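You operate a simulated robot arm through the tools that you are given. There is no shell and no other tool. Be economical: measure what you need, move in short steps, check, and stop when the job is done.

You run a simulated two-armed robot. Do the job below in one go: nothing can be reset, and whatever is moved stays where it is left.

Task
Pick up the brush from the low shelf of the bin bench with one hand, pass it to the other hand and put it on the top of the short bench.
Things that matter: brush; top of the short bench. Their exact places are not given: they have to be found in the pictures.

It is judged by the outcome, as a careful person would: the job done as asked, and still so three seconds after it is handed in. It fails if anything else is knocked over, pushed out of place, dropped, spilled or broken.

Robot
Two 6-joint arms with two-finger grippers on one trunk, on a base that drives. Base frame: it is fixed to the floor where the robot stands at the start and does not move with it; the origin is under the middle of the robot, x ahead of it, y to its left, z up. Readings come in m, degrees, newtons and seconds.
The left shoulder is at the start at [0.06, 0.143, 0.525], the right one opposite. With the tool pointing down near the work surface each hand reaches from about 0.1 to 0.68 m from the robot's upright axis, wherever it stands, measured 20 degrees to its own side. Places, roughly: top of the short bench [0.8, 1.5, 0.8]. Payload 2.45 kg a hand.
The tool frame of a hand sits at the grasp point between the pads (the TCP): z along the fingers, y along the line on which they close. The tips reach 0.026 m beyond it. The gripper opens to 0.096 m. The gripper's body begins 0.069 m behind the TCP.
Orientation is that of the tool frame in the base frame, as [roll, pitch, yaw] about the fixed x, y, z axes, in that order (R = Rz(yaw) Ry(pitch) Rx(roll)). With the fingers straight down and closing along the base's y, the tool's x points along the base's -x, its y along +y and its z along -z.

Tools
- The arms move only by the tool play_rows. It takes "left_increments", "right_increments" or both (then of equal length, played together; a hand with none holds still); each is text: rows parted by semicolons, each of 7 numbers parted by spaces: the shift along the tool's x, y, z in units of 40 mm (1.0 is 40 mm), then the turn, a rotation vector about the tool's x, y, z in units of 5 degrees (1.0 is 5 degrees), then the finger opening in m, from 0 to 0.096. In form: x y z wx wy wz fingers; .... A call has 1 to 12 rows; each row shifts and turns the commanded pose from where the row before left it, along the tool's axes as they then stand. A call with a number of a shift or a turn outside -1 to 1 is refused whole. Rows are played at 5 a second. More than 0.05 m and 8.6 degrees between two rows, or a gripper value outside its range, and nothing of the call is played. A pose out of reach is approached as far as the arm can. The call stops where the force on the tool passes 40 N (or 10 N more than at its start, if that is more) or the arm is blocked; 0.2 s more then pass. Each finger halts on what it meets, pressing with about 21 N; the grip force reading is that of the motor and also rises with nothing between the fingers. The clock runs only during rows and for 0.2 s after the last one: add rows that do not move to give the fingers time. The reply holds the time, the measured pose of the TCP, the force on the tool along the base axes, the opening and the grip force, in the units named above and with some noise, with the torque about the TCP (base axes, N m) and any sound that the robot's microphone picked up.
- Cameras (640 x 400 px; columns grow to the right, rows downward): "scene" is now at [0.125, -0.01, 1.1206]; the picture's right is [-0.06, -1.00, 0.00], its down [-0.87, 0.05, -0.50] and it looks along [0.50, -0.03, -0.87] (base axes); focal length 278 px, centre (320, 200). "left" rides on the left gripper at [0.082, -0.003, -0.098] in its tool frame; the picture's right is [0.04, 1.00, 0.00], its down [-0.73, 0.03, -0.68] and it looks along [-0.68, 0.03, 0.73] (tool axes); focal length 256 px, centre (320, 200). "right" rides on the right gripper at [0.082, 0.003, -0.098] in its tool frame; the picture's right is [-0.04, 1.00, 0.00], its down [-0.73, -0.03, -0.68] and it looks along [-0.68, -0.03, 0.73] (tool axes); focal length 256 px, centre (320, 200).
- capture(camera): a new picture of that camera. It takes no simulated time.
- slide_trunk(by): slides the trunk up (or, below 0, down) by that many m; the arms and the scene camera ride with it, the base frame stays. It gives what a move gives, with no picture.
- drive_base(legs): drives the robot by 1 to 6 legs, each [ahead, turn to the left] in m and degrees, along the robot's own axes; the way and the turn of a leg run together, so that a leg with both is an arc; at most 1.5 m and 180 degrees a leg. The arms and the cameras ride along, it lands a little off, and it stops where it bumps. It gives what a move gives.
- aim_head(pan, tilt): turns the head with the scene camera to pan (to the left, within 86 degrees either way) and tilt (down, from -29 to 69), counted from straight ahead of the robot. It gives what a move gives.
- locate(camera, pixels): for up to 12 pixels [column, row] of the newest picture of that camera ("zoom" is the newest enlarged one), the place [x, y, z] in the base frame of the surface seen there, good to about 0.002 m, but the place of the scene camera against the robot may be out by one fixed shift of up to 0.012 m in any direction. It takes no simulated time.
- zoom(camera, box): a new picture of the part [left, top, right, bottom] of that camera's present view, enlarged. It takes no simulated time.
- sign_off(): hands the job in; it is judged then, once.

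Keep the steps short. Do not move on a guess: measure, check each grasp and each placing, and mend mistakes. In all there are 80 turns and 78 pictures (those below and enlarged ones count). Leave the grippers open and the arms clear of the work at the hand-in unless told otherwise, and finish with a single line.

The tools are called after "Request:" by a JSON object that holds its "name" and its "arguments". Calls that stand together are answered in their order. play_rows: Moves the arms, as the interface text tells. Its arguments: {"type":"object","properties":{"left_increments":{"type":"string"},"right_increments":{"type":"string"}},"required":[]} The other tools are called the same way: slide_trunk (by) slides the trunk up or down; drive_base (legs) drives the base; aim_head (pan, tilt) turns the head that bears the scene camera; capture (camera) takes a picture; locate (camera, pixels) gives the place of the surface under pixels of a picture; zoom (camera, box) takes an enlarged picture of a part of a camera's view; sign_off () hands the job in.

At the start:

```text
clock: 0.0
left_tool_pos: [0.4078, 0.1635, 0.454]
left_tcp_rot: [180.0, 0.0, -179.6]
left_wrist_force: [-0.2, 0.1, 0.2]
left_ft_torque: [0.0, 0.02, 0.0]
left_gripper_width: 0.0957
left_grasp_force: 0.1
right_tool_pos: [0.3956, -0.1889, 0.4577]
right_tcp_rot: [180.0, -0.1, -179.7]
right_wrist_force: [-0.3, 1.5, -0.1]
right_ft_torque: [-0.01, 0.0, -0.01]
right_gripper_width: 0.096
right_grasp_force: 0.1
trunk travel left (down, up): [-0.15, 0.44]
robot x, y, heading: [0.0021, 0.0005, 0.2]
head pan, tilt: [-3.4, 60.1]
```

scene: 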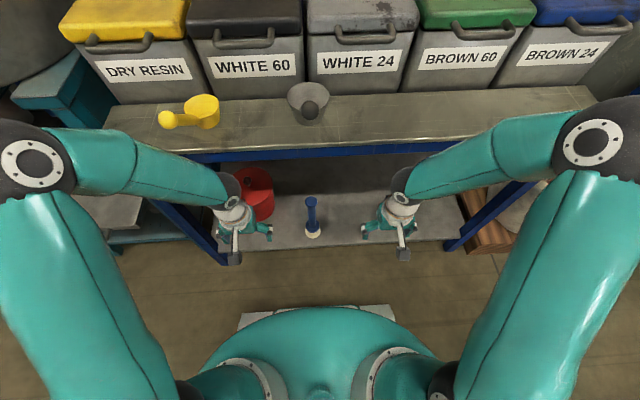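
right: 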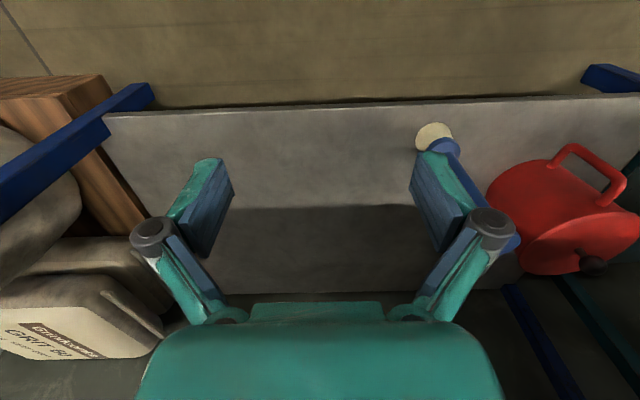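
left: 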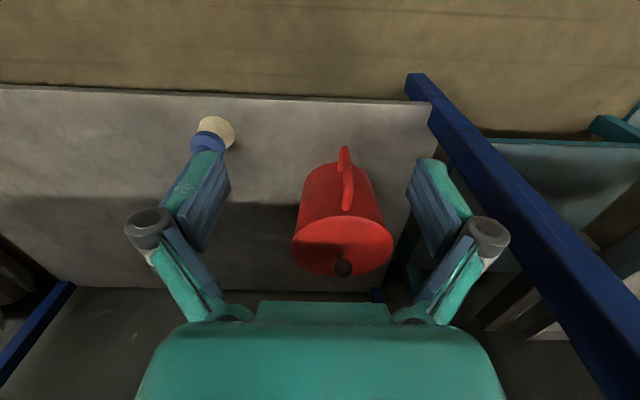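

The brush (blue handle, cream bristles) seems to be at scene (312,215) on the low shelf. I'll enlarge that area and measure it.

Request:
{"name": "zoom", "arguments": {"camera": "scene", "box": [220, 140, 460, 290]}}

Request:
{"name": "locate", "arguments": {"camera": "scene", "pixels": [[311, 198], [312, 215], [313, 228], [313, 235], [340, 230], [340, 200], [340, 243], [320, 165], [320, 150], [320, 130], [258, 190], [308, 108]]}}

Request:
{"name": "locate", "arguments": {"camera": "left", "pixels": [[218, 128], [205, 145], [150, 130], [100, 94], [345, 170], [340, 210]]}}

Request:
{"name": "locate", "arguments": {"camera": "right", "pixels": [[433, 133], [443, 148], [455, 175], [512, 242], [490, 250], [350, 180]]}}

```text
2.67 times, centred on (340, 215) of scene
```

zoom: 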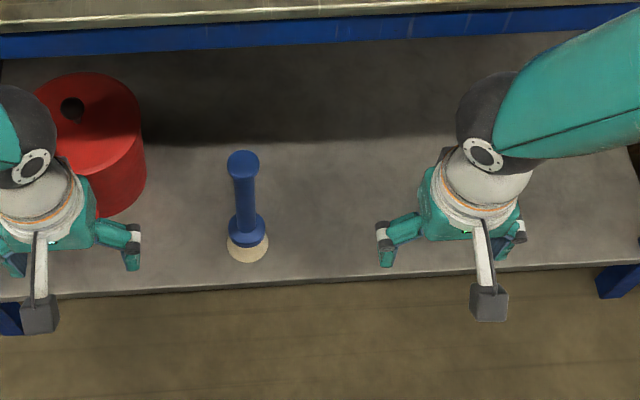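

```text
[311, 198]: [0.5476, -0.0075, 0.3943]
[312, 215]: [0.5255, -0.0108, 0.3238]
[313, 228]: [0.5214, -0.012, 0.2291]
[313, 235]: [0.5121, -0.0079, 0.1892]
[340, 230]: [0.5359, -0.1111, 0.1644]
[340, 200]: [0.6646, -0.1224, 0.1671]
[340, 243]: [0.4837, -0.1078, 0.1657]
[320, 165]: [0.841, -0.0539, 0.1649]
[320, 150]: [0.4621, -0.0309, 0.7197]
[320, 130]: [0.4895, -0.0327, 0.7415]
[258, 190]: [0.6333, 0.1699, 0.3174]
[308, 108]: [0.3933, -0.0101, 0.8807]
```

```text
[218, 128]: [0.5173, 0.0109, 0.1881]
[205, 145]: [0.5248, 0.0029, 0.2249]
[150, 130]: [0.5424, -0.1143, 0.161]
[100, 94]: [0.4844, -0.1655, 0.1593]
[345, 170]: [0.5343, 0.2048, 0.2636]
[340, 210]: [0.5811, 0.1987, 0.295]
```

```text
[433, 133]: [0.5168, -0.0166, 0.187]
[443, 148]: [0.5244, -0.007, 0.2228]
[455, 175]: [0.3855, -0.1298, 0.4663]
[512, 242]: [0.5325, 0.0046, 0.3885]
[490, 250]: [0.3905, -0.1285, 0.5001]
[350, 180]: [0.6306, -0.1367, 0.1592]
```

The brush stands upright on its bristles: shelf at z≈0.16, handle top at ≈0.395, around (0.53, 0.0), a little under the bench top. Before planning I'll turn the head to the short bench.

Request:
{"name": "aim_head", "arguments": {"pan": 65, "tilt": 25}}

Request:
{"name": "capture", "arguments": {"camera": "scene"}}

Request:
{"name": "aim_head", "arguments": {"pan": 0, "tilt": 40}}

Request:
{"name": "capture", "arguments": {"camera": "scene"}}

```text
clock: 1.4
left_tool_pos: [0.4057, 0.1626, 0.4551]
left_tcp_rot: [-180.0, 0.0, -179.7]
left_wrist_force: [0.5, 0.8, 0.1]
left_ft_torque: [0.04, -0.01, 0.04]
left_gripper_width: 0.096
left_grasp_force: 0.0
right_tool_pos: [0.3959, -0.1884, 0.4563]
right_tcp_rot: [-180.0, 0.0, -179.7]
right_wrist_force: [-0.6, -0.2, -1.5]
right_ft_torque: [0.02, -0.03, 0.03]
right_gripper_width: 0.0957
right_grasp_force: 0.1
trunk travel left (down, up): [-0.15, 0.44]
robot x, y, heading: [0.0026, -0.0017, 0.1]
head pan, tilt: [65.0, 25.0]
```

```text
73 pictures are left
```

scene: 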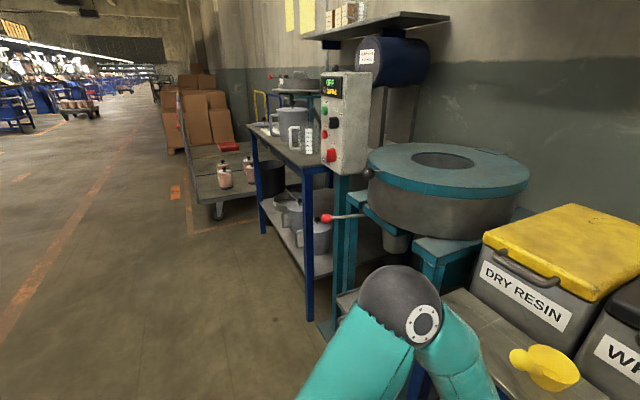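

```text
clock: 2.8
left_tool_pos: [0.4074, 0.1641, 0.4548]
left_tcp_rot: [-179.9, 0.0, -179.6]
left_wrist_force: [-1.2, 0.4, -0.6]
left_ft_torque: [0.0, -0.01, 0.03]
left_gripper_width: 0.0958
left_grasp_force: 0.0
right_tool_pos: [0.3954, -0.1885, 0.4579]
right_tcp_rot: [-179.9, 0.0, -179.7]
right_wrist_force: [0.1, -0.5, 0.1]
right_ft_torque: [0.01, -0.03, -0.01]
right_gripper_width: 0.096
right_grasp_force: 0.0
trunk travel left (down, up): [-0.15, 0.44]
robot x, y, heading: [0.0022, 0.0027, -0.2]
head pan, tilt: [0.0, 40.0]
```

```text
72 pictures are left
```

scene: 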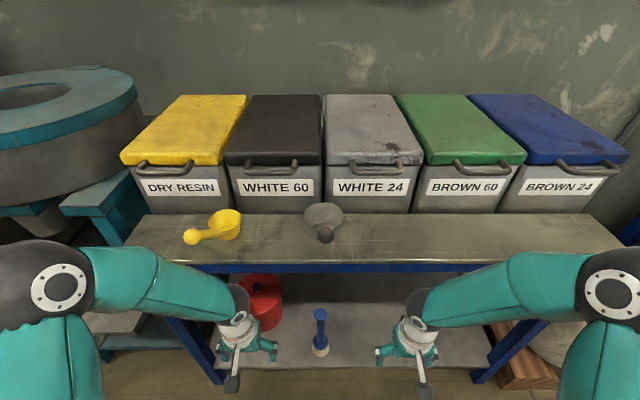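

Short bench: the one beyond the round machine, with mugs on it. I'll check the bench edge and the brush from this view.

Request:
{"name": "locate", "arguments": {"camera": "scene", "pixels": [[320, 257], [320, 264], [320, 272], [320, 314], [320, 325], [320, 338], [321, 346], [260, 300], [330, 365], [323, 235], [200, 236], [265, 285]]}}

Request:
{"name": "zoom", "arguments": {"camera": "scene", "box": [200, 240, 440, 390]}}

```text
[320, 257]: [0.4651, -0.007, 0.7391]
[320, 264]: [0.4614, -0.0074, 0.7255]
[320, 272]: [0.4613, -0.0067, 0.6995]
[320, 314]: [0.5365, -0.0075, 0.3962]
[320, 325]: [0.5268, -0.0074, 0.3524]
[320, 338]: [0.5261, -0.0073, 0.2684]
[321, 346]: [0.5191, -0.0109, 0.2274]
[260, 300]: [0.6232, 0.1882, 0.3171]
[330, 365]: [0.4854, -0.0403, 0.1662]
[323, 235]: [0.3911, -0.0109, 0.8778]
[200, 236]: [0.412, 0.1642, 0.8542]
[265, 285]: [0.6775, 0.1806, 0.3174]
```

```text
2.67 times, centred on (320, 315) of scene
```

zoom: 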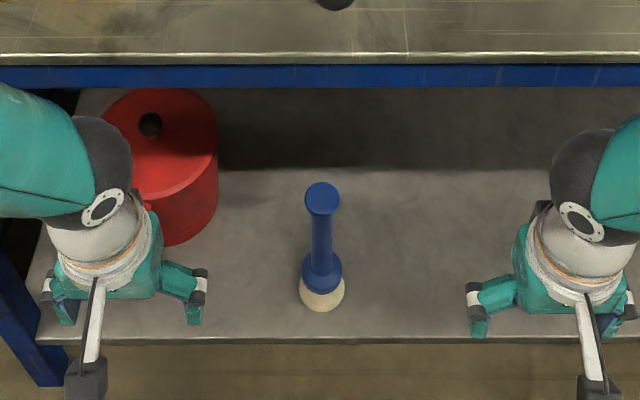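

The handle is about 25 mm thick, with its axis near (0.537, -0.004) and free handle from z≈0.24 to 0.38. The scoop handles overhang the bench's front edge at x≈0.39, z≈0.88, so the arms must stay clear of them.

Plan: the right hand, pointing forward, grips low at z≈0.28. The left hand, pointing down, then takes the top of the handle. First I lower the right hand and tilt it forward in front of the bench.

Request:
{"name": "play_rows", "arguments": {"right_increments": "0 0 .37 0 -1 0 .096; .03 0 .37 0 -1 0 .096; .06 0 .36 0 -1 0 .096; .10 0 .36 0 -1 0 .096; .13 0 .35 0 -1 0 .096; .16 0 .34 0 -1 0 .096; .19 0 .32 0 -1 0 .096; .21 0 .30 0 -1 0 .096; .24 0 .28 0 -1 0 .096; .26 0 .26 0 -1 0 .096; .28 0 .24 0 -1 0 .096; .30 0 .21 0 -1 0 .096"}}

```text
clock: 5.4
left_tool_pos: [0.4065, 0.1632, 0.4541]
left_tcp_rot: [-180.0, -0.1, -179.8]
left_wrist_force: [0.6, 0.3, 0.2]
left_ft_torque: [-0.02, 0.0, -0.03]
left_gripper_width: 0.0957
left_grasp_force: 0.1
right_tool_pos: [0.4086, -0.0939, 0.3266]
right_tcp_rot: [179.7, 61.5, 179.2]
right_wrist_force: [-0.2, 0.1, -0.2]
right_ft_torque: [0.01, -0.03, -0.01]
right_gripper_width: 0.0959
right_grasp_force: 0.1
right hand out of reach, approached as far as the arm can: row 7, 8, 9, 10, 11, 12
trunk travel left (down, up): [-0.15, 0.44]
robot x, y, heading: [0.0007, -0.0021, -0.2]
head pan, tilt: [0.0, 40.0]
```

The right arm is too folded there. I'll back the robot 0.10 m and see whether the arm has more room.

Request:
{"name": "drive_base", "arguments": {"legs": [[-0.1, 0]]}}

Request:
{"name": "play_rows", "arguments": {"right_increments": "-.5 0 .9 0 0 0 .096; 0 0 0 0 -1 0 .096; 0 0 0 0 -1 0 .096"}}

Request:
{"name": "capture", "arguments": {"camera": "scene"}}

```text
clock: 6.5
left_tool_pos: [0.3056, 0.1631, 0.4552]
left_tcp_rot: [-180.0, -0.1, -179.6]
left_wrist_force: [0.7, 0.4, -0.7]
left_ft_torque: [0.01, 0.05, 0.04]
left_gripper_width: 0.0961
left_grasp_force: 0.0
right_tool_pos: [0.308, -0.094, 0.3265]
right_tcp_rot: [180.0, 61.6, 179.3]
right_wrist_force: [-0.1, -0.7, 1.0]
right_ft_torque: [0.02, 0.02, -0.02]
right_gripper_width: 0.0961
right_grasp_force: 0.0
trunk travel left (down, up): [-0.15, 0.44]
robot x, y, heading: [-0.1017, 0.0004, 0.2]
head pan, tilt: [0.0, 40.0]
```

```text
clock: 7.3
left_tool_pos: [0.3063, 0.1622, 0.4545]
left_tcp_rot: [180.0, 0.1, -179.7]
left_wrist_force: [0.3, 0.5, 0.2]
left_ft_torque: [0.0, -0.03, 0.01]
left_gripper_width: 0.096
left_grasp_force: 0.2
right_tool_pos: [0.3462, -0.0745, 0.3351]
right_tcp_rot: [-179.9, 71.6, 179.0]
right_wrist_force: [0.2, 0.5, -0.3]
right_ft_torque: [0.0, 0.0, -0.02]
right_gripper_width: 0.0959
right_grasp_force: 0.0
right hand out of reach, approached as far as the arm can: row 1, 2, 3
trunk travel left (down, up): [-0.15, 0.44]
robot x, y, heading: [-0.0982, -0.0014, 0.3]
head pan, tilt: [0.0, 40.0]
```

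```text
70 pictures are left
```

scene: 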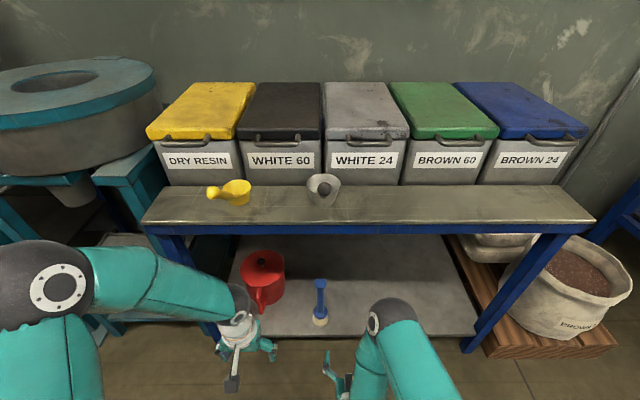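

The target is low relative to the shoulder, so I'll lower the trunk to give the forward-pointing wrist room. Both hands are clear in front of the shelf.

Request:
{"name": "slide_trunk", "arguments": {"by": -0.12}}

Request:
{"name": "play_rows", "arguments": {"right_increments": "-.8 0 .5 0 0 0 .096; -.8 0 .5 0 0 0 .096; -.4 0 .4 0 -1 0 .096; 0 0 0.3 0 -1 0 .096; 0 0 0.3 0 -1 0 .096; 0 0 0 0 -.7 0 .096"}}

```text
clock: 8.8
left_tool_pos: [0.3059, 0.1627, 0.3364]
left_tcp_rot: [180.0, 0.0, -179.7]
left_wrist_force: [0.6, -0.2, 0.5]
left_ft_torque: [-0.04, 0.02, -0.02]
left_gripper_width: 0.096
left_grasp_force: 0.0
right_tool_pos: [0.3447, -0.0769, 0.2149]
right_tcp_rot: [-180.0, 71.6, 179.2]
right_wrist_force: [0.0, -0.6, 0.2]
right_ft_torque: [0.0, 0.03, 0.01]
right_gripper_width: 0.0959
right_grasp_force: 0.1
trunk travel left (down, up): [-0.03, 0.56]
robot x, y, heading: [-0.1013, 0.0012, -0.1]
head pan, tilt: [0.0, 40.0]
```

```text
clock: 10.2
left_tool_pos: [0.3064, 0.1636, 0.3349]
left_tcp_rot: [-180.0, 0.0, -179.7]
left_wrist_force: [0.3, -0.3, 0.0]
left_ft_torque: [0.01, 0.0, -0.02]
left_gripper_width: 0.096
left_grasp_force: 0.2
right_tool_pos: [0.4349, -0.0368, 0.2831]
right_tcp_rot: [-77.2, 89.9, -78.5]
right_wrist_force: [0.6, -0.1, -0.8]
right_ft_torque: [0.01, -0.03, 0.02]
right_gripper_width: 0.0958
right_grasp_force: 0.0
right hand out of reach, approached as far as the arm can: row 3, 4, 5, 6
trunk travel left (down, up): [-0.03, 0.56]
robot x, y, heading: [-0.0994, 0.0023, -0.3]
head pan, tilt: [0.0, 40.0]
```

The right hand now points straight forward at (0.435, -0.037, 0.283), at the right height. I'll look from the hand and the scene camera.

Request:
{"name": "capture", "arguments": {"camera": "right"}}

Request:
{"name": "aim_head", "arguments": {"pan": 0, "tilt": 55}}

Request:
{"name": "capture", "arguments": {"camera": "scene"}}

```text
69 pictures are left
```

right: 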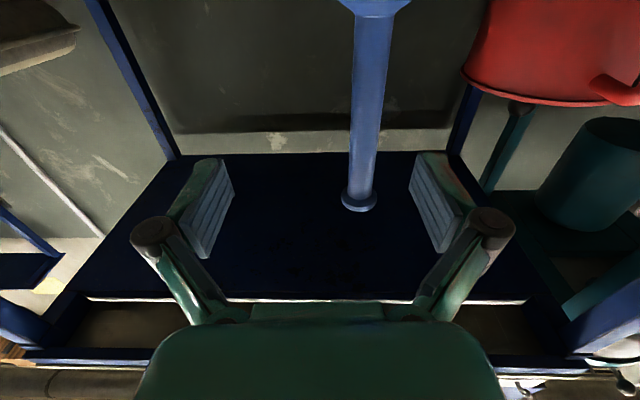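

```text
clock: 11.0
left_tool_pos: [0.3063, 0.1638, 0.3346]
left_tcp_rot: [179.9, 0.0, -179.7]
left_wrist_force: [0.2, -0.2, 0.2]
left_ft_torque: [0.02, 0.01, -0.02]
left_gripper_width: 0.0961
left_grasp_force: 0.2
right_tool_pos: [0.4354, -0.0376, 0.2827]
right_tcp_rot: [-151.5, 89.9, -152.6]
right_wrist_force: [-0.2, 0.3, -0.2]
right_ft_torque: [0.0, -0.01, 0.0]
right_gripper_width: 0.096
right_grasp_force: 0.1
trunk travel left (down, up): [-0.03, 0.56]
robot x, y, heading: [-0.1034, -0.0004, 0.0]
head pan, tilt: [0.0, 55.0]
```

```text
68 pictures are left
```

scene: 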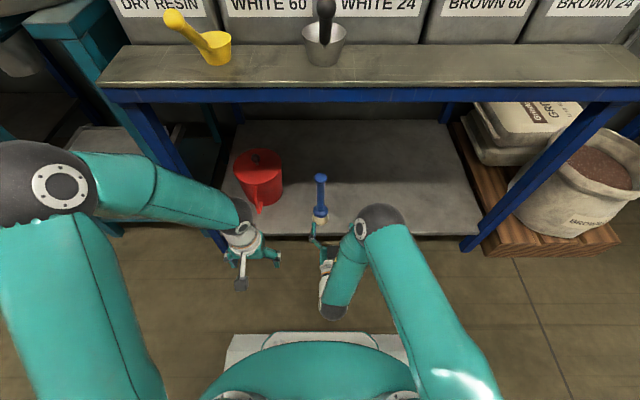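

Request:
{"name": "locate", "arguments": {"camera": "right", "pixels": [[360, 203], [364, 185], [368, 120], [372, 60], [355, 60], [390, 60], [374, 16], [376, 5], [200, 190], [450, 190]]}}

Request:
{"name": "locate", "arguments": {"camera": "scene", "pixels": [[320, 177], [320, 190], [320, 203], [319, 212], [258, 160], [257, 206]]}}

```text
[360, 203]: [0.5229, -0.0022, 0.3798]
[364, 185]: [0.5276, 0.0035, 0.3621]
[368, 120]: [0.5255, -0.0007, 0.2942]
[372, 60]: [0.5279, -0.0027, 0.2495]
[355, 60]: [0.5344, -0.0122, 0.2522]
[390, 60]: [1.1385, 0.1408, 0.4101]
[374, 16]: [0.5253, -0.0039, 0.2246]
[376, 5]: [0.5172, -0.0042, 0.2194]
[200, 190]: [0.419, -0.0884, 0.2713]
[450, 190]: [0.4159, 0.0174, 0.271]
```

```text
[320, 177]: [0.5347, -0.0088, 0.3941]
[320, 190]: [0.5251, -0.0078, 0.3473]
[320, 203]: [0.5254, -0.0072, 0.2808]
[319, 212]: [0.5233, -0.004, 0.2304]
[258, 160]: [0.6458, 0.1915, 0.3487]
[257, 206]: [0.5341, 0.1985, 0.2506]
```

Brush axis ≈ (0.538, -0.0025) and free handle z 0.235–0.375. I'll shift the right hand +y and slightly down first, then read back.

Request:
{"name": "play_rows", "arguments": {"right_increments": ".15 .45 0 0 0 0 .096; .15 .4 0 0 0 0 .096; 0 0 0 0 0 0 .096"}}

```text
clock: 11.8
left_tool_pos: [0.3057, 0.1648, 0.3348]
left_tcp_rot: [-180.0, -0.1, -179.8]
left_wrist_force: [-0.9, -0.1, 0.4]
left_ft_torque: [0.0, 0.01, -0.02]
left_gripper_width: 0.0962
left_grasp_force: 0.0
right_tool_pos: [0.4365, -0.0024, 0.2695]
right_tcp_rot: [-31.4, 89.9, -32.4]
right_wrist_force: [0.6, -0.2, -0.3]
right_ft_torque: [-0.02, 0.01, 0.01]
right_gripper_width: 0.0958
right_grasp_force: 0.1
trunk travel left (down, up): [-0.03, 0.56]
robot x, y, heading: [-0.1054, -0.0014, 0.0]
head pan, tilt: [0.0, 55.0]
```

It tracks exactly: (0.4365, -0.0024, 0.2695). Now forward 0.10 m with open fingers so the handle comes between the pads.

Request:
{"name": "play_rows", "arguments": {"right_increments": "0 0 .6 0 0 0 .096; 0 0 .6 0 0 0 .096; 0 0 .6 0 0 0 .096; 0 0 .5 0 0 0 .096; 0 0 .2 0 0 0 .096; 0 0 0 0 0 0 .096"}}

Request:
{"name": "capture", "arguments": {"camera": "right"}}

Request:
{"name": "zoom", "arguments": {"camera": "scene", "box": [240, 150, 400, 250]}}

```text
clock: 13.2
left_tool_pos: [0.3058, 0.1624, 0.3361]
left_tcp_rot: [-180.0, 0.0, -179.7]
left_wrist_force: [-1.4, 0.7, 0.2]
left_ft_torque: [0.01, -0.01, 0.02]
left_gripper_width: 0.0959
left_grasp_force: 0.0
right_tool_pos: [0.5346, -0.0006, 0.2718]
right_tcp_rot: [-157.1, 89.9, -158.6]
right_wrist_force: [-0.1, -0.5, -0.1]
right_ft_torque: [0.0, -0.04, 0.01]
right_gripper_width: 0.096
right_grasp_force: 0.1
right hand out of reach, approached as far as the arm can: row 5
trunk travel left (down, up): [-0.03, 0.56]
robot x, y, heading: [-0.0972, 0.002, -0.1]
head pan, tilt: [0.0, 55.0]
```

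```text
67 pictures are left
```

right: 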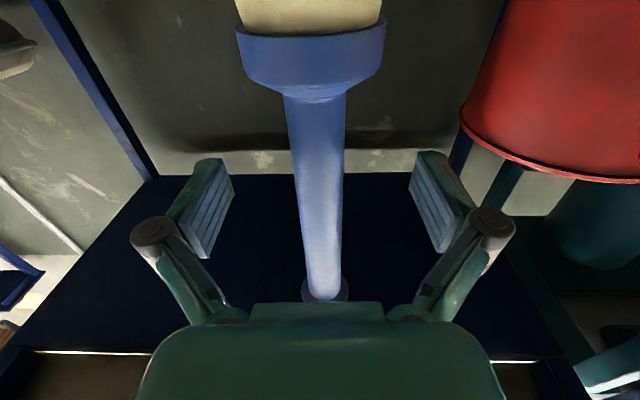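

```text
4.00 times, centred on (320, 200) of scene
```

zoom: 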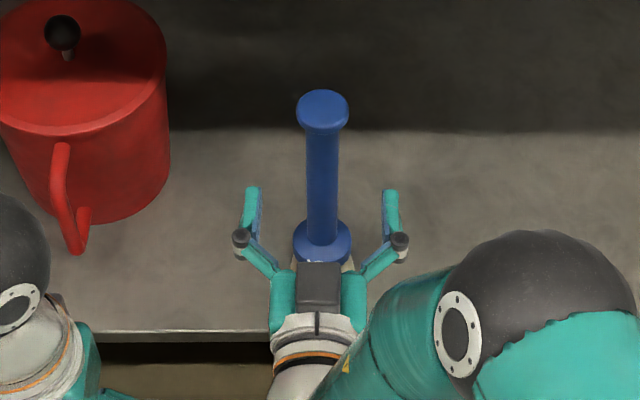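

The handle is centred between the fingers (col ≈318). Closing the right hand.

Request:
{"name": "play_rows", "arguments": {"right_increments": "0 0 0 0 0 0 .0; 0 0 0 0 0 0 0; 0 0 0 0 0 0 0; 0 0 0 0 0 0 0; 0 0 0 0 0 0 0; 0 0 0 0 0 0 0"}}

```text
clock: 14.6
left_tool_pos: [0.3059, 0.1643, 0.3351]
left_tcp_rot: [-180.0, 0.0, -179.7]
left_wrist_force: [0.0, -0.4, 0.6]
left_ft_torque: [0.01, 0.02, 0.0]
left_gripper_width: 0.0961
left_grasp_force: 0.1
right_tool_pos: [0.534, -0.001, 0.2725]
right_tcp_rot: [-163.3, 89.9, -164.6]
right_wrist_force: [0.8, -0.1, 0.3]
right_ft_torque: [0.08, -0.09, 0.02]
right_gripper_width: 0.0228
right_grasp_force: 20.9
trunk travel left (down, up): [-0.03, 0.56]
robot x, y, heading: [-0.1044, -0.0025, -0.2]
head pan, tilt: [0.0, 55.0]
```

Gripped: opening 22.8 mm, force 21 N. Lift 3 cm and check the weight.

Request:
{"name": "play_rows", "arguments": {"right_increments": "-.4 0 0 0 0 0 0; -.4 0 0 0 0 0 0; 0 0 0 0 0 0 0"}}

Request:
{"name": "capture", "arguments": {"camera": "scene"}}

```text
clock: 15.4
left_tool_pos: [0.3065, 0.164, 0.3354]
left_tcp_rot: [-180.0, -0.1, -179.6]
left_wrist_force: [-0.4, -0.1, -0.4]
left_ft_torque: [-0.03, -0.04, 0.02]
left_gripper_width: 0.0958
left_grasp_force: 0.0
right_tool_pos: [0.5335, -0.0012, 0.3049]
right_tcp_rot: [-66.5, 89.8, -67.4]
right_wrist_force: [-0.5, 0.4, -1.5]
right_ft_torque: [-0.03, 0.02, 0.03]
right_gripper_width: 0.0227
right_grasp_force: 20.9
trunk travel left (down, up): [-0.03, 0.56]
robot x, y, heading: [-0.1003, -0.0019, -0.1]
head pan, tilt: [0.0, 55.0]
```

```text
65 pictures are left
```

scene: 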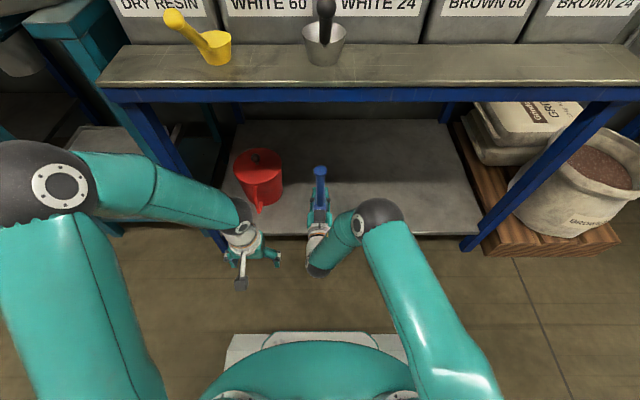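

The brush is lifted. I drive back 0.4 m, straight away from the bench, for room to pass it over.

Request:
{"name": "drive_base", "arguments": {"legs": [[-0.4, 0]]}}

Request:
{"name": "capture", "arguments": {"camera": "scene"}}

Request:
{"name": "capture", "arguments": {"camera": "left"}}

```text
clock: 17.9
left_tool_pos: [-0.0977, 0.1635, 0.3365]
left_tcp_rot: [180.0, -0.2, -179.4]
left_wrist_force: [-0.2, -0.2, 0.3]
left_ft_torque: [-0.02, 0.03, 0.04]
left_gripper_width: 0.0959
left_grasp_force: 0.1
right_tool_pos: [0.1295, 0.0007, 0.3045]
right_tcp_rot: [131.2, 90.0, 130.5]
right_wrist_force: [0.0, 0.0, -1.1]
right_ft_torque: [-0.03, 0.01, -0.01]
right_gripper_width: 0.0226
right_grasp_force: 21.8
trunk travel left (down, up): [-0.03, 0.56]
robot x, y, heading: [-0.5033, 0.0022, 0.1]
head pan, tilt: [0.0, 55.0]
```

```text
64 pictures are left
```

scene: 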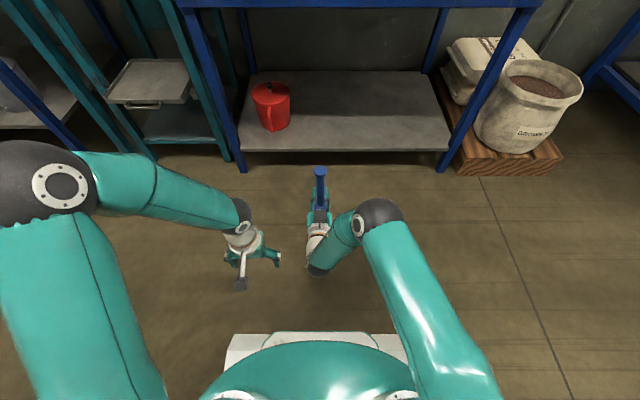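

```text
63 pictures are left
```

left: 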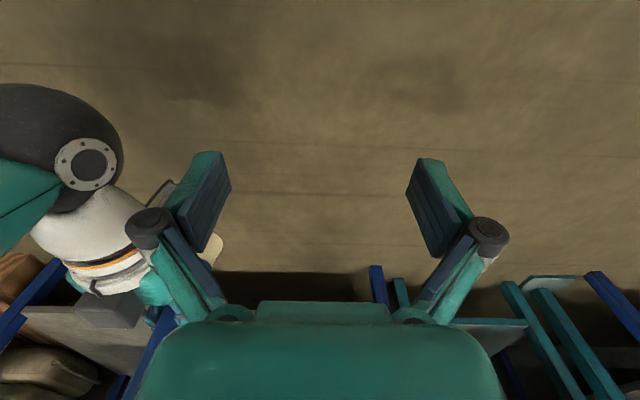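

The brush is held and clear. I'll draw the right hand back 6 cm and 4 cm to the left, where the left hand reaches more easily, then measure the geometry.

Request:
{"name": "play_rows", "arguments": {"right_increments": "0 .5 -.5 0 0 0 0; 0 .5 -.5 0 0 0 0; 0 0 -.5 0 0 0 0; 0 0 0 0 0 0 0"}}

Request:
{"name": "capture", "arguments": {"camera": "scene"}}

```text
clock: 18.9
left_tool_pos: [-0.0986, 0.1639, 0.336]
left_tcp_rot: [-179.9, 0.0, -179.4]
left_wrist_force: [0.1, -0.9, -0.1]
left_ft_torque: [0.0, 0.02, 0.0]
left_gripper_width: 0.0959
left_grasp_force: 0.1
right_tool_pos: [0.0703, 0.0402, 0.305]
right_tcp_rot: [131.3, 90.0, 130.4]
right_wrist_force: [-0.9, -0.2, -0.6]
right_ft_torque: [-0.01, 0.01, -0.02]
right_gripper_width: 0.0228
right_grasp_force: 21.0
trunk travel left (down, up): [-0.03, 0.56]
robot x, y, heading: [-0.5066, -0.004, 0.2]
head pan, tilt: [0.0, 55.0]
```

```text
62 pictures are left
```

scene: 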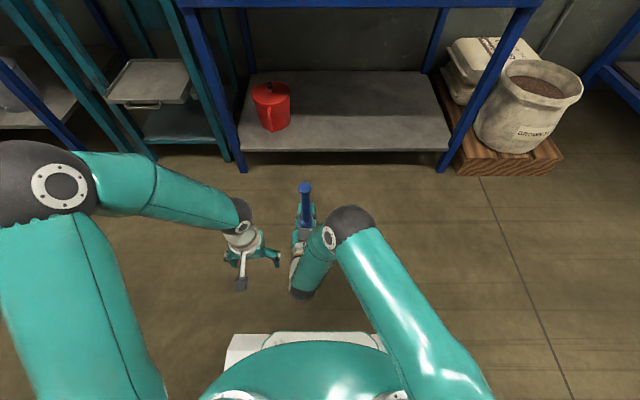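

Request:
{"name": "zoom", "arguments": {"camera": "scene", "box": [220, 150, 420, 310]}}

Request:
{"name": "locate", "arguments": {"camera": "scene", "pixels": [[305, 187], [304, 200], [303, 212], [304, 228], [303, 240], [350, 210], [328, 237], [345, 245], [318, 260], [303, 292], [237, 215], [352, 222]]}}

```text
2.50 times, centred on (320, 230) of scene
```

zoom: 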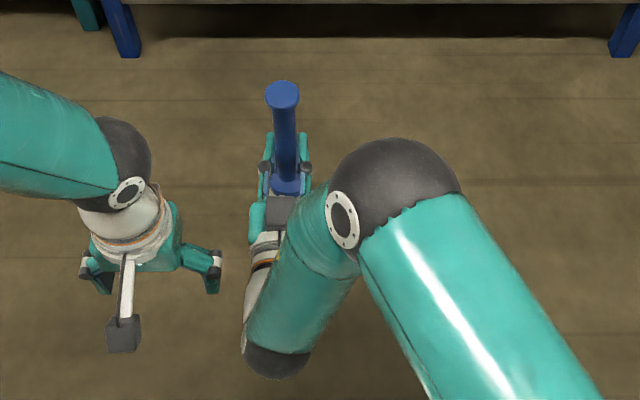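

```text
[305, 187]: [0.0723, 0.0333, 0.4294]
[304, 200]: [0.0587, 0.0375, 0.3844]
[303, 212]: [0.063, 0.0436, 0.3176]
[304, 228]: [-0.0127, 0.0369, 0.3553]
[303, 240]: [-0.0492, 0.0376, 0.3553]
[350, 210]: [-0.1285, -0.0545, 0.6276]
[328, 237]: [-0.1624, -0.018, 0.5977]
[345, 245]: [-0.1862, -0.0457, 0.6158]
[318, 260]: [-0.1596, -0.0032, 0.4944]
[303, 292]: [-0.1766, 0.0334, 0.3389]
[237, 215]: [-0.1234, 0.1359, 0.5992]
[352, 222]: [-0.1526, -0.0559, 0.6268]
```

Right elbow is at about (-0.14, -0.06, 0.6) and the brush top at (0.074, 0.039, 0.43). The left hand goes up first, then forward, then over toward the brush, staying above it.

Request:
{"name": "play_rows", "arguments": {"left_increments": "0 0 -.92 0 0 0 .096; 0 0 -.92 0 0 0 .096; 0 0 -.92 0 0 0 .096; 0 0 -.92 0 0 0 .096; 0 0 -.92 0 0 0 .096; -.86 0 0 0 0 0 .096; -.86 0 0 0 0 0 .096; -.86 0 0 0 0 0 .096; -.86 0 0 0 0 0 .096; -.86 0 0 0 0 0 .096; 0 0 0 0 0 0 .096"}}

Request:
{"name": "capture", "arguments": {"camera": "scene"}}

```text
clock: 21.3
left_tool_pos: [0.0747, 0.1642, 0.5184]
left_tcp_rot: [-180.0, -0.1, -179.5]
left_wrist_force: [0.0, 0.8, 0.4]
left_ft_torque: [-0.01, -0.01, -0.01]
left_gripper_width: 0.096
left_grasp_force: 0.1
right_tool_pos: [0.0711, 0.0418, 0.3055]
right_tcp_rot: [-57.2, 89.8, -57.9]
right_wrist_force: [0.1, 0.5, -1.5]
right_ft_torque: [-0.03, 0.02, 0.03]
right_gripper_width: 0.0228
right_grasp_force: 21.0
trunk travel left (down, up): [-0.03, 0.56]
robot x, y, heading: [-0.5085, -0.0001, 0.1]
head pan, tilt: [0.0, 55.0]
```

```text
60 pictures are left
```

scene: 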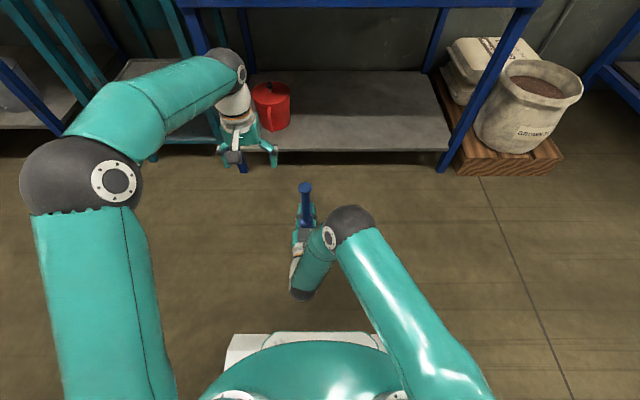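

Good, still clear of everything. Now sideways over the brush (−0.124 m in y).

Request:
{"name": "play_rows", "arguments": {"left_increments": "0 -.78 0 0 0 0 .096; 0 -.78 0 0 0 0 .096; 0 -.78 0 0 0 0 .096; 0 -.75 0 0 0 0 .096; 0 0 0 0 0 0 .096"}}

Request:
{"name": "capture", "arguments": {"camera": "left"}}

Request:
{"name": "capture", "arguments": {"camera": "scene"}}

```text
clock: 22.5
left_tool_pos: [0.0748, 0.041, 0.5185]
left_tcp_rot: [-180.0, -0.1, -179.5]
left_wrist_force: [-1.0, 0.6, 1.1]
left_ft_torque: [-0.01, 0.0, 0.02]
left_gripper_width: 0.096
left_grasp_force: 0.0
right_tool_pos: [0.0702, 0.0414, 0.3048]
right_tcp_rot: [-55.1, 89.9, -55.7]
right_wrist_force: [0.2, 0.3, -0.2]
right_ft_torque: [-0.01, 0.02, -0.01]
right_gripper_width: 0.0226
right_grasp_force: 21.1
trunk travel left (down, up): [-0.03, 0.56]
robot x, y, heading: [-0.5048, 0.0029, 0.4]
head pan, tilt: [0.0, 55.0]
```

```text
59 pictures are left
```

left: 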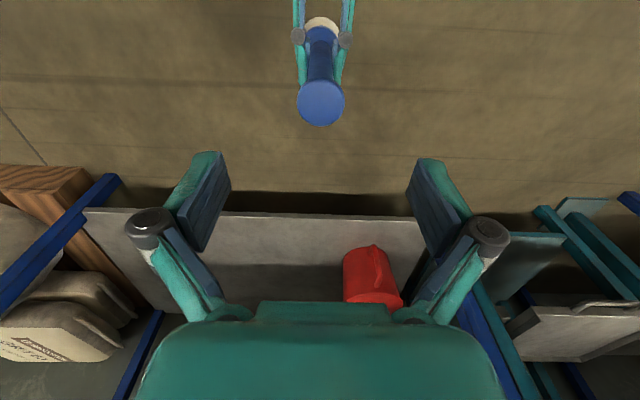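

```text
58 pictures are left
```

scene: 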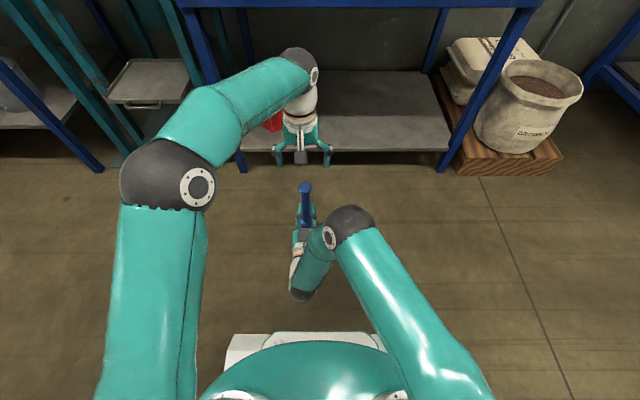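

Request:
{"name": "locate", "arguments": {"camera": "left", "pixels": [[321, 102], [302, 102], [340, 102], [321, 85], [321, 122], [320, 60]]}}

```text
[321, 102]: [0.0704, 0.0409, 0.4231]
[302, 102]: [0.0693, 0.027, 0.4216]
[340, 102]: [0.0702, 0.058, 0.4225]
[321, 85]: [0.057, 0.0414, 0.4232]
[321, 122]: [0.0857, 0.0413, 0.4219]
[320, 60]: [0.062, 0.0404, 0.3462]
```

Brush top disc centre (0.071, 0.042), z 0.423, about 33 mm wide; the handle below is 22 mm. I'll measure how far up the pads reach, to grip below the disc.

Request:
{"name": "locate", "arguments": {"camera": "left", "pixels": [[228, 160], [230, 185], [215, 220], [200, 245], [197, 250], [190, 235], [150, 222], [205, 310], [165, 280]]}}

Request:
{"name": "zoom", "arguments": {"camera": "left", "box": [120, 140, 280, 340]}}

Request:
{"name": "zoom", "arguments": {"camera": "right", "box": [220, 60, 420, 320]}}

```text
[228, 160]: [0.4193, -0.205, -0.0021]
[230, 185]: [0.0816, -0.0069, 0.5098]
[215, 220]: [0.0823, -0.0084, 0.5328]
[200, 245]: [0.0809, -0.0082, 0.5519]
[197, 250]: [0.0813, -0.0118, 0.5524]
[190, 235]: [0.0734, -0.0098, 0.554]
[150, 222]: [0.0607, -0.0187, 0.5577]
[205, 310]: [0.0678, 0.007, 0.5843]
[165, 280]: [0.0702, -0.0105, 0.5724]
```

```text
2.00 times, centred on (200, 240) of left
```

zoom: 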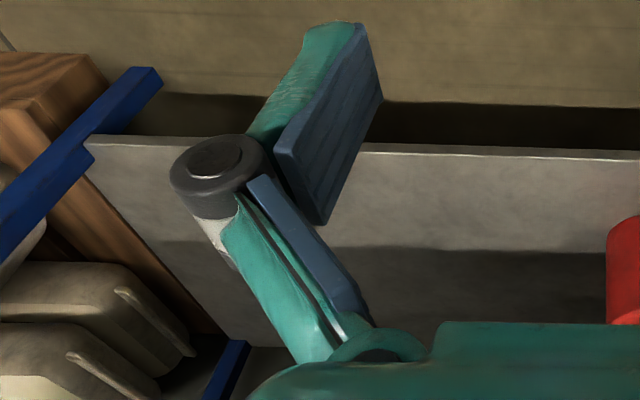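

```text
1.54 times, centred on (320, 190) of right
```

zoom: 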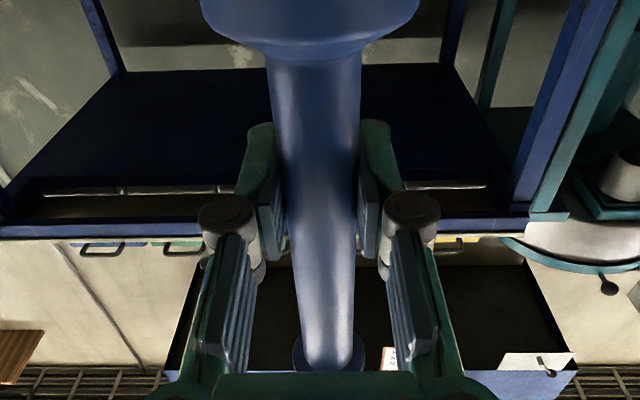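

Request:
{"name": "locate", "arguments": {"camera": "zoom", "pixels": [[299, 352], [298, 360], [300, 345], [357, 352], [358, 360], [325, 362], [325, 355], [325, 340], [325, 300], [325, 50], [325, 20], [250, 40]]}}

```text
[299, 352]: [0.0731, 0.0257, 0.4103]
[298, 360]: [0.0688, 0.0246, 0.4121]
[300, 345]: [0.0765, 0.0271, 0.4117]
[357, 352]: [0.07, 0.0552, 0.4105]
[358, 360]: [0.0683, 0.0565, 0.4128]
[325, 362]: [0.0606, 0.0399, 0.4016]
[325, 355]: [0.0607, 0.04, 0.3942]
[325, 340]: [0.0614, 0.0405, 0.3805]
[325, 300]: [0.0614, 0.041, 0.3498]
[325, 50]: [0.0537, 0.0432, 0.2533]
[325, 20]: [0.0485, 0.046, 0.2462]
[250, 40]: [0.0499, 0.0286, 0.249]
```

The disc's underside is at z≈0.411, and the left pads span TCP −35 mm to +26 mm. A TCP at z 0.367 therefore keeps the pads below the disc, above the right fingers, and the palm clear. Descending.

Request:
{"name": "play_rows", "arguments": {"left_increments": ".07 .02 .8 0 0 0 .096; 0 0 .8 0 0 0 .096; 0 0 .8 0 0 0 .096; 0 0 .8 0 0 0 .096; 0 0 .58 0 0 0 .096; 0 0 0 0 0 0 .096"}}

Request:
{"name": "capture", "arguments": {"camera": "left"}}

Request:
{"name": "capture", "arguments": {"camera": "right"}}

```text
clock: 23.9
left_tool_pos: [0.0713, 0.0424, 0.368]
left_tcp_rot: [-179.9, -0.1, -179.6]
left_wrist_force: [0.6, -0.4, -0.8]
left_ft_torque: [0.01, 0.02, 0.01]
left_gripper_width: 0.0959
left_grasp_force: 0.1
right_tool_pos: [0.0693, 0.0413, 0.3043]
right_tcp_rot: [-57.2, 89.9, -57.9]
right_wrist_force: [-0.8, 0.5, -1.7]
right_ft_torque: [-0.01, -0.02, -0.02]
right_gripper_width: 0.0227
right_grasp_force: 20.9
trunk travel left (down, up): [-0.03, 0.56]
robot x, y, heading: [-0.5062, -0.0005, 0.3]
head pan, tilt: [0.0, 55.0]
```

```text
55 pictures are left
```

left: 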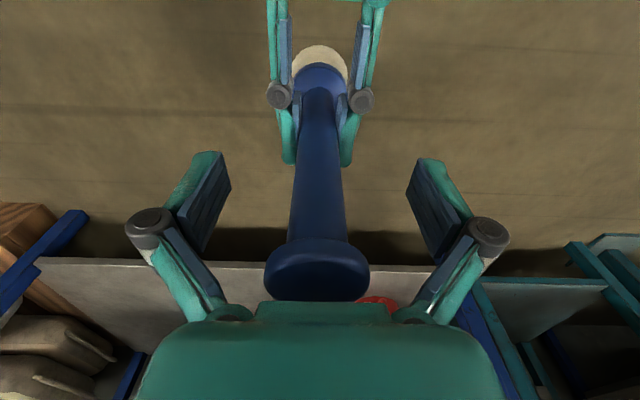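

```text
54 pictures are left
```

right: 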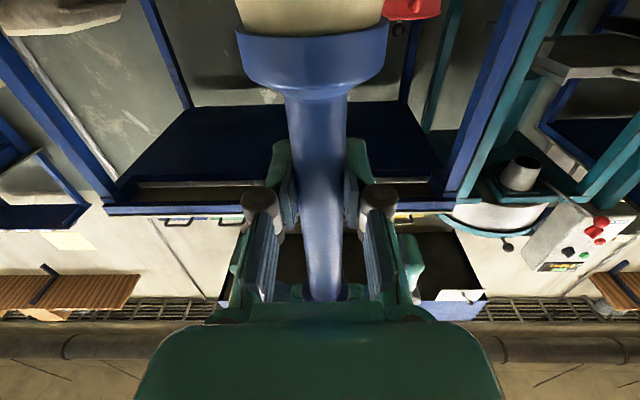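

The handle is centred between the left fingers. Closing the left hand while the right holds.

Request:
{"name": "play_rows", "arguments": {"left_increments": "0 0 0 0 0 0 0; 0 0 0 0 0 0 0; 0 0 0 0 0 0 0; 0 0 0 0 0 0 0; 0 0 0 0 0 0 0; 0 0 0 0 0 0 0"}}

Request:
{"name": "capture", "arguments": {"camera": "left"}}

```text
clock: 25.3
left_tool_pos: [0.071, 0.0424, 0.3671]
left_tcp_rot: [180.0, 0.0, -179.6]
left_wrist_force: [0.8, -5.0, 0.1]
left_ft_torque: [-0.32, -0.01, -0.04]
left_gripper_width: 0.0241
left_grasp_force: 21.1
right_tool_pos: [0.0697, 0.0421, 0.304]
right_tcp_rot: [-37.6, 89.9, -38.3]
right_wrist_force: [0.0, 5.0, -0.5]
right_ft_torque: [-0.04, 0.01, 0.01]
right_gripper_width: 0.0225
right_grasp_force: 21.3
trunk travel left (down, up): [-0.03, 0.56]
robot x, y, heading: [-0.5058, -0.0028, 0.1]
head pan, tilt: [0.0, 55.0]
```

```text
53 pictures are left
```

left: 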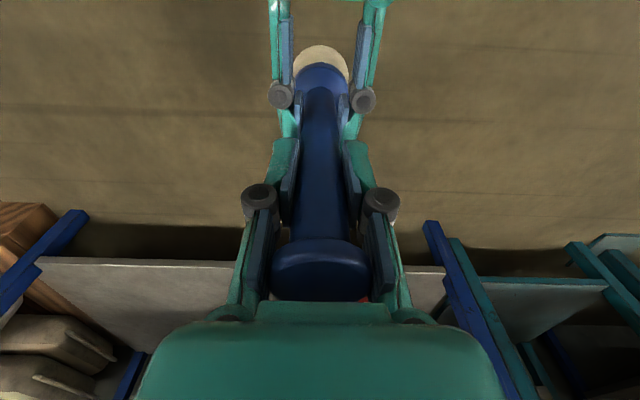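

The left hand holds the handle (24.1 mm, 21 N). Now I open the right hand and draw it straight back 6 cm.

Request:
{"name": "play_rows", "arguments": {"left_increments": "0 0 0 0 0 0 0; 0 0 0 0 0 0 0; 0 0 0 0 0 0 0; 0 0 0 0 0 0 0; 0 0 0 0 0 0 0; 0 0 0 0 0 0 0; 0 0 0 0 0 0 0; 0 0 0 0 0 0 0", "right_increments": "0 0 0 0 0 0 .096; 0 0 0 0 0 0 .096; 0 0 0 0 0 0 .096; 0 0 0 0 0 0 .096; 0 0 -.5 0 0 0 .096; 0 0 -.5 0 0 0 .096; 0 0 -.5 0 0 0 .096; 0 0 0 0 0 0 .096"}}

Request:
{"name": "capture", "arguments": {"camera": "left"}}

Request:
{"name": "capture", "arguments": {"camera": "scene"}}

```text
clock: 27.3
left_tool_pos: [0.0702, 0.0422, 0.3681]
left_tcp_rot: [180.0, -0.1, -179.5]
left_wrist_force: [-0.2, -0.3, 0.3]
left_ft_torque: [0.01, 0.0, -0.01]
left_gripper_width: 0.0235
left_grasp_force: 20.8
right_tool_pos: [0.0216, 0.0119, 0.301]
right_tcp_rot: [158.9, 89.3, 154.3]
right_wrist_force: [0.5, -0.1, -0.5]
right_ft_torque: [0.01, -0.04, -0.02]
right_gripper_width: 0.0959
right_grasp_force: 0.1
trunk travel left (down, up): [-0.03, 0.56]
robot x, y, heading: [-0.5036, 0.0011, 0.3]
head pan, tilt: [0.0, 55.0]
stopped in row 8 (right hand): the arm was blocked; the commanded pose is now the measured one
```

```text
52 pictures are left
```

left: 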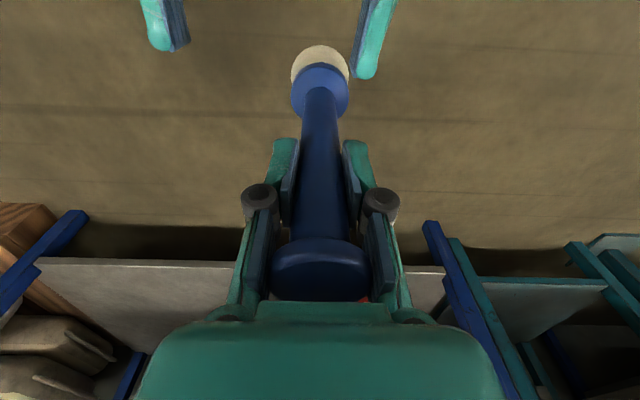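

```text
51 pictures are left
```

scene: 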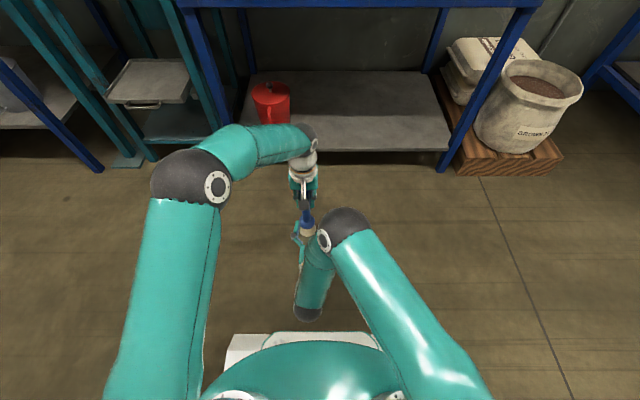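

The brush hangs in the left hand only; the right is free. I move the left hand forward 3 cm, then up 16 cm, away from the right fingers.

Request:
{"name": "play_rows", "arguments": {"left_increments": "-.75 0 0 0 0 0 0; 0 0 -.8 0 0 0 0; 0 0 -.8 0 0 0 0; 0 0 -.8 0 0 0 0; 0 0 -.8 0 0 0 0; 0 0 -.8 0 0 0 0; 0 0 0 0 0 0 0"}}

Request:
{"name": "capture", "arguments": {"camera": "left"}}

```text
clock: 28.9
left_tool_pos: [0.1027, 0.0418, 0.529]
left_tcp_rot: [179.9, 0.0, -179.5]
left_wrist_force: [-0.7, -0.5, -2.7]
left_ft_torque: [-0.01, -0.02, 0.03]
left_gripper_width: 0.0238
left_grasp_force: 21.4
right_tool_pos: [0.0205, 0.0116, 0.2991]
right_tcp_rot: [167.9, 89.1, 163.2]
right_wrist_force: [0.2, -0.4, -0.2]
right_ft_torque: [0.01, 0.0, 0.02]
right_gripper_width: 0.096
right_grasp_force: 0.0
trunk travel left (down, up): [-0.03, 0.56]
robot x, y, heading: [-0.5032, 0.0006, 0.1]
head pan, tilt: [0.0, 55.0]
```

```text
50 pictures are left
```

left: 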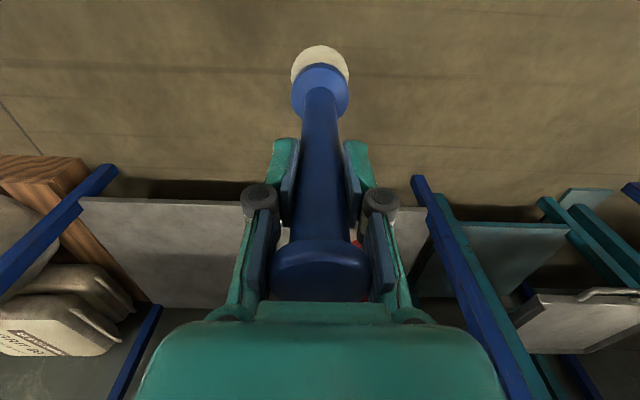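

Brush secure. Now I fold the right hand back to pointing down, out to its own side.

Request:
{"name": "play_rows", "arguments": {"right_increments": "0 -.45 0 0 1 0 .096; 0 -.45 0 0 1 0 .096; 0 -.45 0 0 1 0 .096; 0 -.45 0 0 1 0 .096; 0 -.45 0 0 1 0 .096; 0 -.45 0 0 1 0 .096; 0 -.45 0 0 1 0 .096; 0 -.45 0 0 1 0 .096; 0 -.45 0 0 1 0 .096; 0 -.45 0 0 1 0 .096; 0 -.45 0 0 1 0 .096; 0 -.45 0 0 1 0 .096"}}

```text
clock: 31.5
left_tool_pos: [0.1023, 0.0424, 0.53]
left_tcp_rot: [-180.0, -0.1, -179.5]
left_wrist_force: [1.1, 0.5, -1.7]
left_ft_torque: [0.02, 0.05, -0.01]
left_gripper_width: 0.0238
left_grasp_force: 20.9
right_tool_pos: [0.004, -0.2014, 0.2993]
right_tcp_rot: [179.7, 29.2, 175.5]
right_wrist_force: [-0.1, -0.1, 0.0]
right_ft_torque: [0.01, -0.02, 0.02]
right_gripper_width: 0.0963
right_grasp_force: 0.0
trunk travel left (down, up): [-0.03, 0.56]
robot x, y, heading: [-0.5062, 0.0013, 0.1]
head pan, tilt: [0.0, 55.0]
```

Request:
{"name": "play_rows", "arguments": {"right_increments": "0 0 -.3 0 1 0 .096; .2 0 -.3 0 1 0 .096; .3 0 -.3 0 1 0 .096; .4 0 -.3 0 1 0 .096; .6 0 -.3 0 1 0 .096; .6 0 0 0 .84 0 .096; .8 -.3 0 0 0 0 .096; .8 -.3 0 0 0 0 .096; .8 -.3 0 0 0 0 .096; 0 0 0 0 0 0 .096"}}

Request:
{"name": "aim_head", "arguments": {"pan": 65, "tilt": 20}}

Request:
{"name": "capture", "arguments": {"camera": "scene"}}

```text
clock: 33.7
left_tool_pos: [0.1031, 0.042, 0.5291]
left_tcp_rot: [-180.0, -0.1, -179.5]
left_wrist_force: [1.0, -1.0, -1.0]
left_ft_torque: [0.0, 0.03, 0.04]
left_gripper_width: 0.0238
left_grasp_force: 21.3
right_tool_pos: [-0.1957, -0.2213, 0.3393]
right_tcp_rot: [179.7, 0.0, 175.5]
right_wrist_force: [0.3, 0.1, 0.6]
right_ft_torque: [0.03, 0.01, 0.0]
right_gripper_width: 0.0963
right_grasp_force: 0.0
trunk travel left (down, up): [-0.03, 0.56]
robot x, y, heading: [-0.5082, 0.0014, 0.0]
head pan, tilt: [0.0, 55.0]
```

```text
clock: 35.1
left_tool_pos: [0.1032, 0.0428, 0.5309]
left_tcp_rot: [180.0, -0.2, -179.6]
left_wrist_force: [-0.2, -0.2, -2.1]
left_ft_torque: [0.01, -0.03, 0.01]
left_gripper_width: 0.0237
left_grasp_force: 21.0
right_tool_pos: [-0.1957, -0.2214, 0.339]
right_tcp_rot: [179.8, 0.0, 175.6]
right_wrist_force: [0.2, 0.1, 0.0]
right_ft_torque: [0.03, 0.0, 0.02]
right_gripper_width: 0.0959
right_grasp_force: 0.1
trunk travel left (down, up): [-0.03, 0.56]
robot x, y, heading: [-0.5038, -0.0001, 0.2]
head pan, tilt: [65.0, 20.0]
```

```text
49 pictures are left
```

scene: 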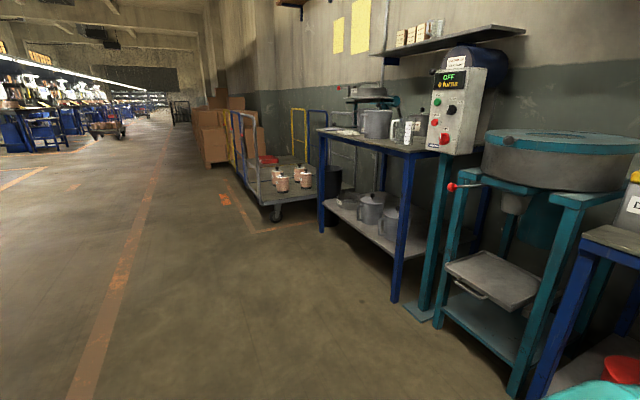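

The short bench is the blue-legged one with pots and a pitcher, at cols 320–440. I'll raise the trunk for clearance and a better view of its top.

Request:
{"name": "slide_trunk", "arguments": {"by": 0.45}}

Request:
{"name": "aim_head", "arguments": {"pan": 60, "tilt": 30}}

Request:
{"name": "zoom", "arguments": {"camera": "scene", "box": [160, 20, 480, 220]}}

```text
refused: 0.45 is not a number from -0.4 to 0.4
```

```text
clock: 35.8
left_tool_pos: [0.1027, 0.0425, 0.5293]
left_tcp_rot: [180.0, -0.1, -179.5]
left_wrist_force: [-0.1, -0.3, -0.8]
left_ft_torque: [0.02, -0.01, 0.0]
left_gripper_width: 0.0237
left_grasp_force: 21.2
right_tool_pos: [-0.1961, -0.2219, 0.3393]
right_tcp_rot: [179.8, 0.0, 175.6]
right_wrist_force: [-0.3, -0.4, 0.1]
right_ft_torque: [0.01, -0.01, 0.0]
right_gripper_width: 0.0964
right_grasp_force: 0.1
trunk travel left (down, up): [-0.03, 0.56]
robot x, y, heading: [-0.5032, 0.0004, 0.2]
head pan, tilt: [60.0, 30.0]
```

```text
2.00 times, centred on (320, 120) of scene
```

zoom: 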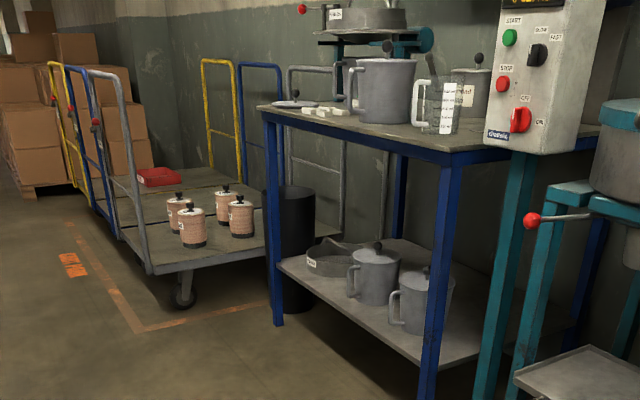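

Request:
{"name": "slide_trunk", "arguments": {"by": 0.4}}

Request:
{"name": "zoom", "arguments": {"camera": "scene", "box": [200, 60, 440, 210]}}

Request:
{"name": "locate", "arguments": {"camera": "zoom", "pixels": [[100, 150], [200, 180], [300, 210], [400, 240], [300, 170], [250, 150], [400, 180], [450, 200], [200, 130], [350, 200], [330, 130], [150, 130]]}}

```text
clock: 39.6
left_tool_pos: [0.102, 0.0423, 0.9289]
left_tcp_rot: [-180.0, -0.1, -179.5]
left_wrist_force: [-0.3, 0.5, -0.4]
left_ft_torque: [0.0, -0.03, 0.0]
left_gripper_width: 0.0237
left_grasp_force: 21.3
right_tool_pos: [-0.1954, -0.222, 0.7382]
right_tcp_rot: [179.8, -0.1, 175.6]
right_wrist_force: [0.2, 0.3, 0.7]
right_ft_torque: [0.01, -0.01, -0.02]
right_gripper_width: 0.096
right_grasp_force: 0.0
trunk travel left (down, up): [-0.43, 0.16]
robot x, y, heading: [-0.5035, -0.0002, 0.1]
head pan, tilt: [60.0, 30.0]
```

```text
2.67 times, centred on (320, 135) of scene
```

zoom: 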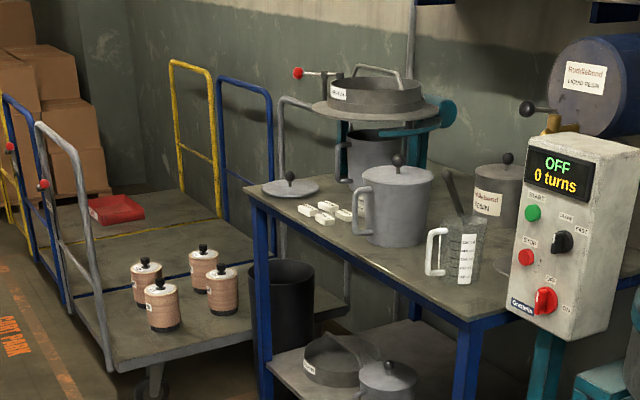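

```text
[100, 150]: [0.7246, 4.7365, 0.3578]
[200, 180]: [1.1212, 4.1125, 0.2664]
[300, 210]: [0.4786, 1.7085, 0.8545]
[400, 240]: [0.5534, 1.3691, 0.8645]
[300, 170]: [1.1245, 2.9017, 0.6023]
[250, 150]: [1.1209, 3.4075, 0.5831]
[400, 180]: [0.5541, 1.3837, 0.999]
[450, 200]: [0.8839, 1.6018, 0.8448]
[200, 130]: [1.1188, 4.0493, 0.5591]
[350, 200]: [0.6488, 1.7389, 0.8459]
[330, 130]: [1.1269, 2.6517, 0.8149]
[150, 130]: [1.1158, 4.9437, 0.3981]
```

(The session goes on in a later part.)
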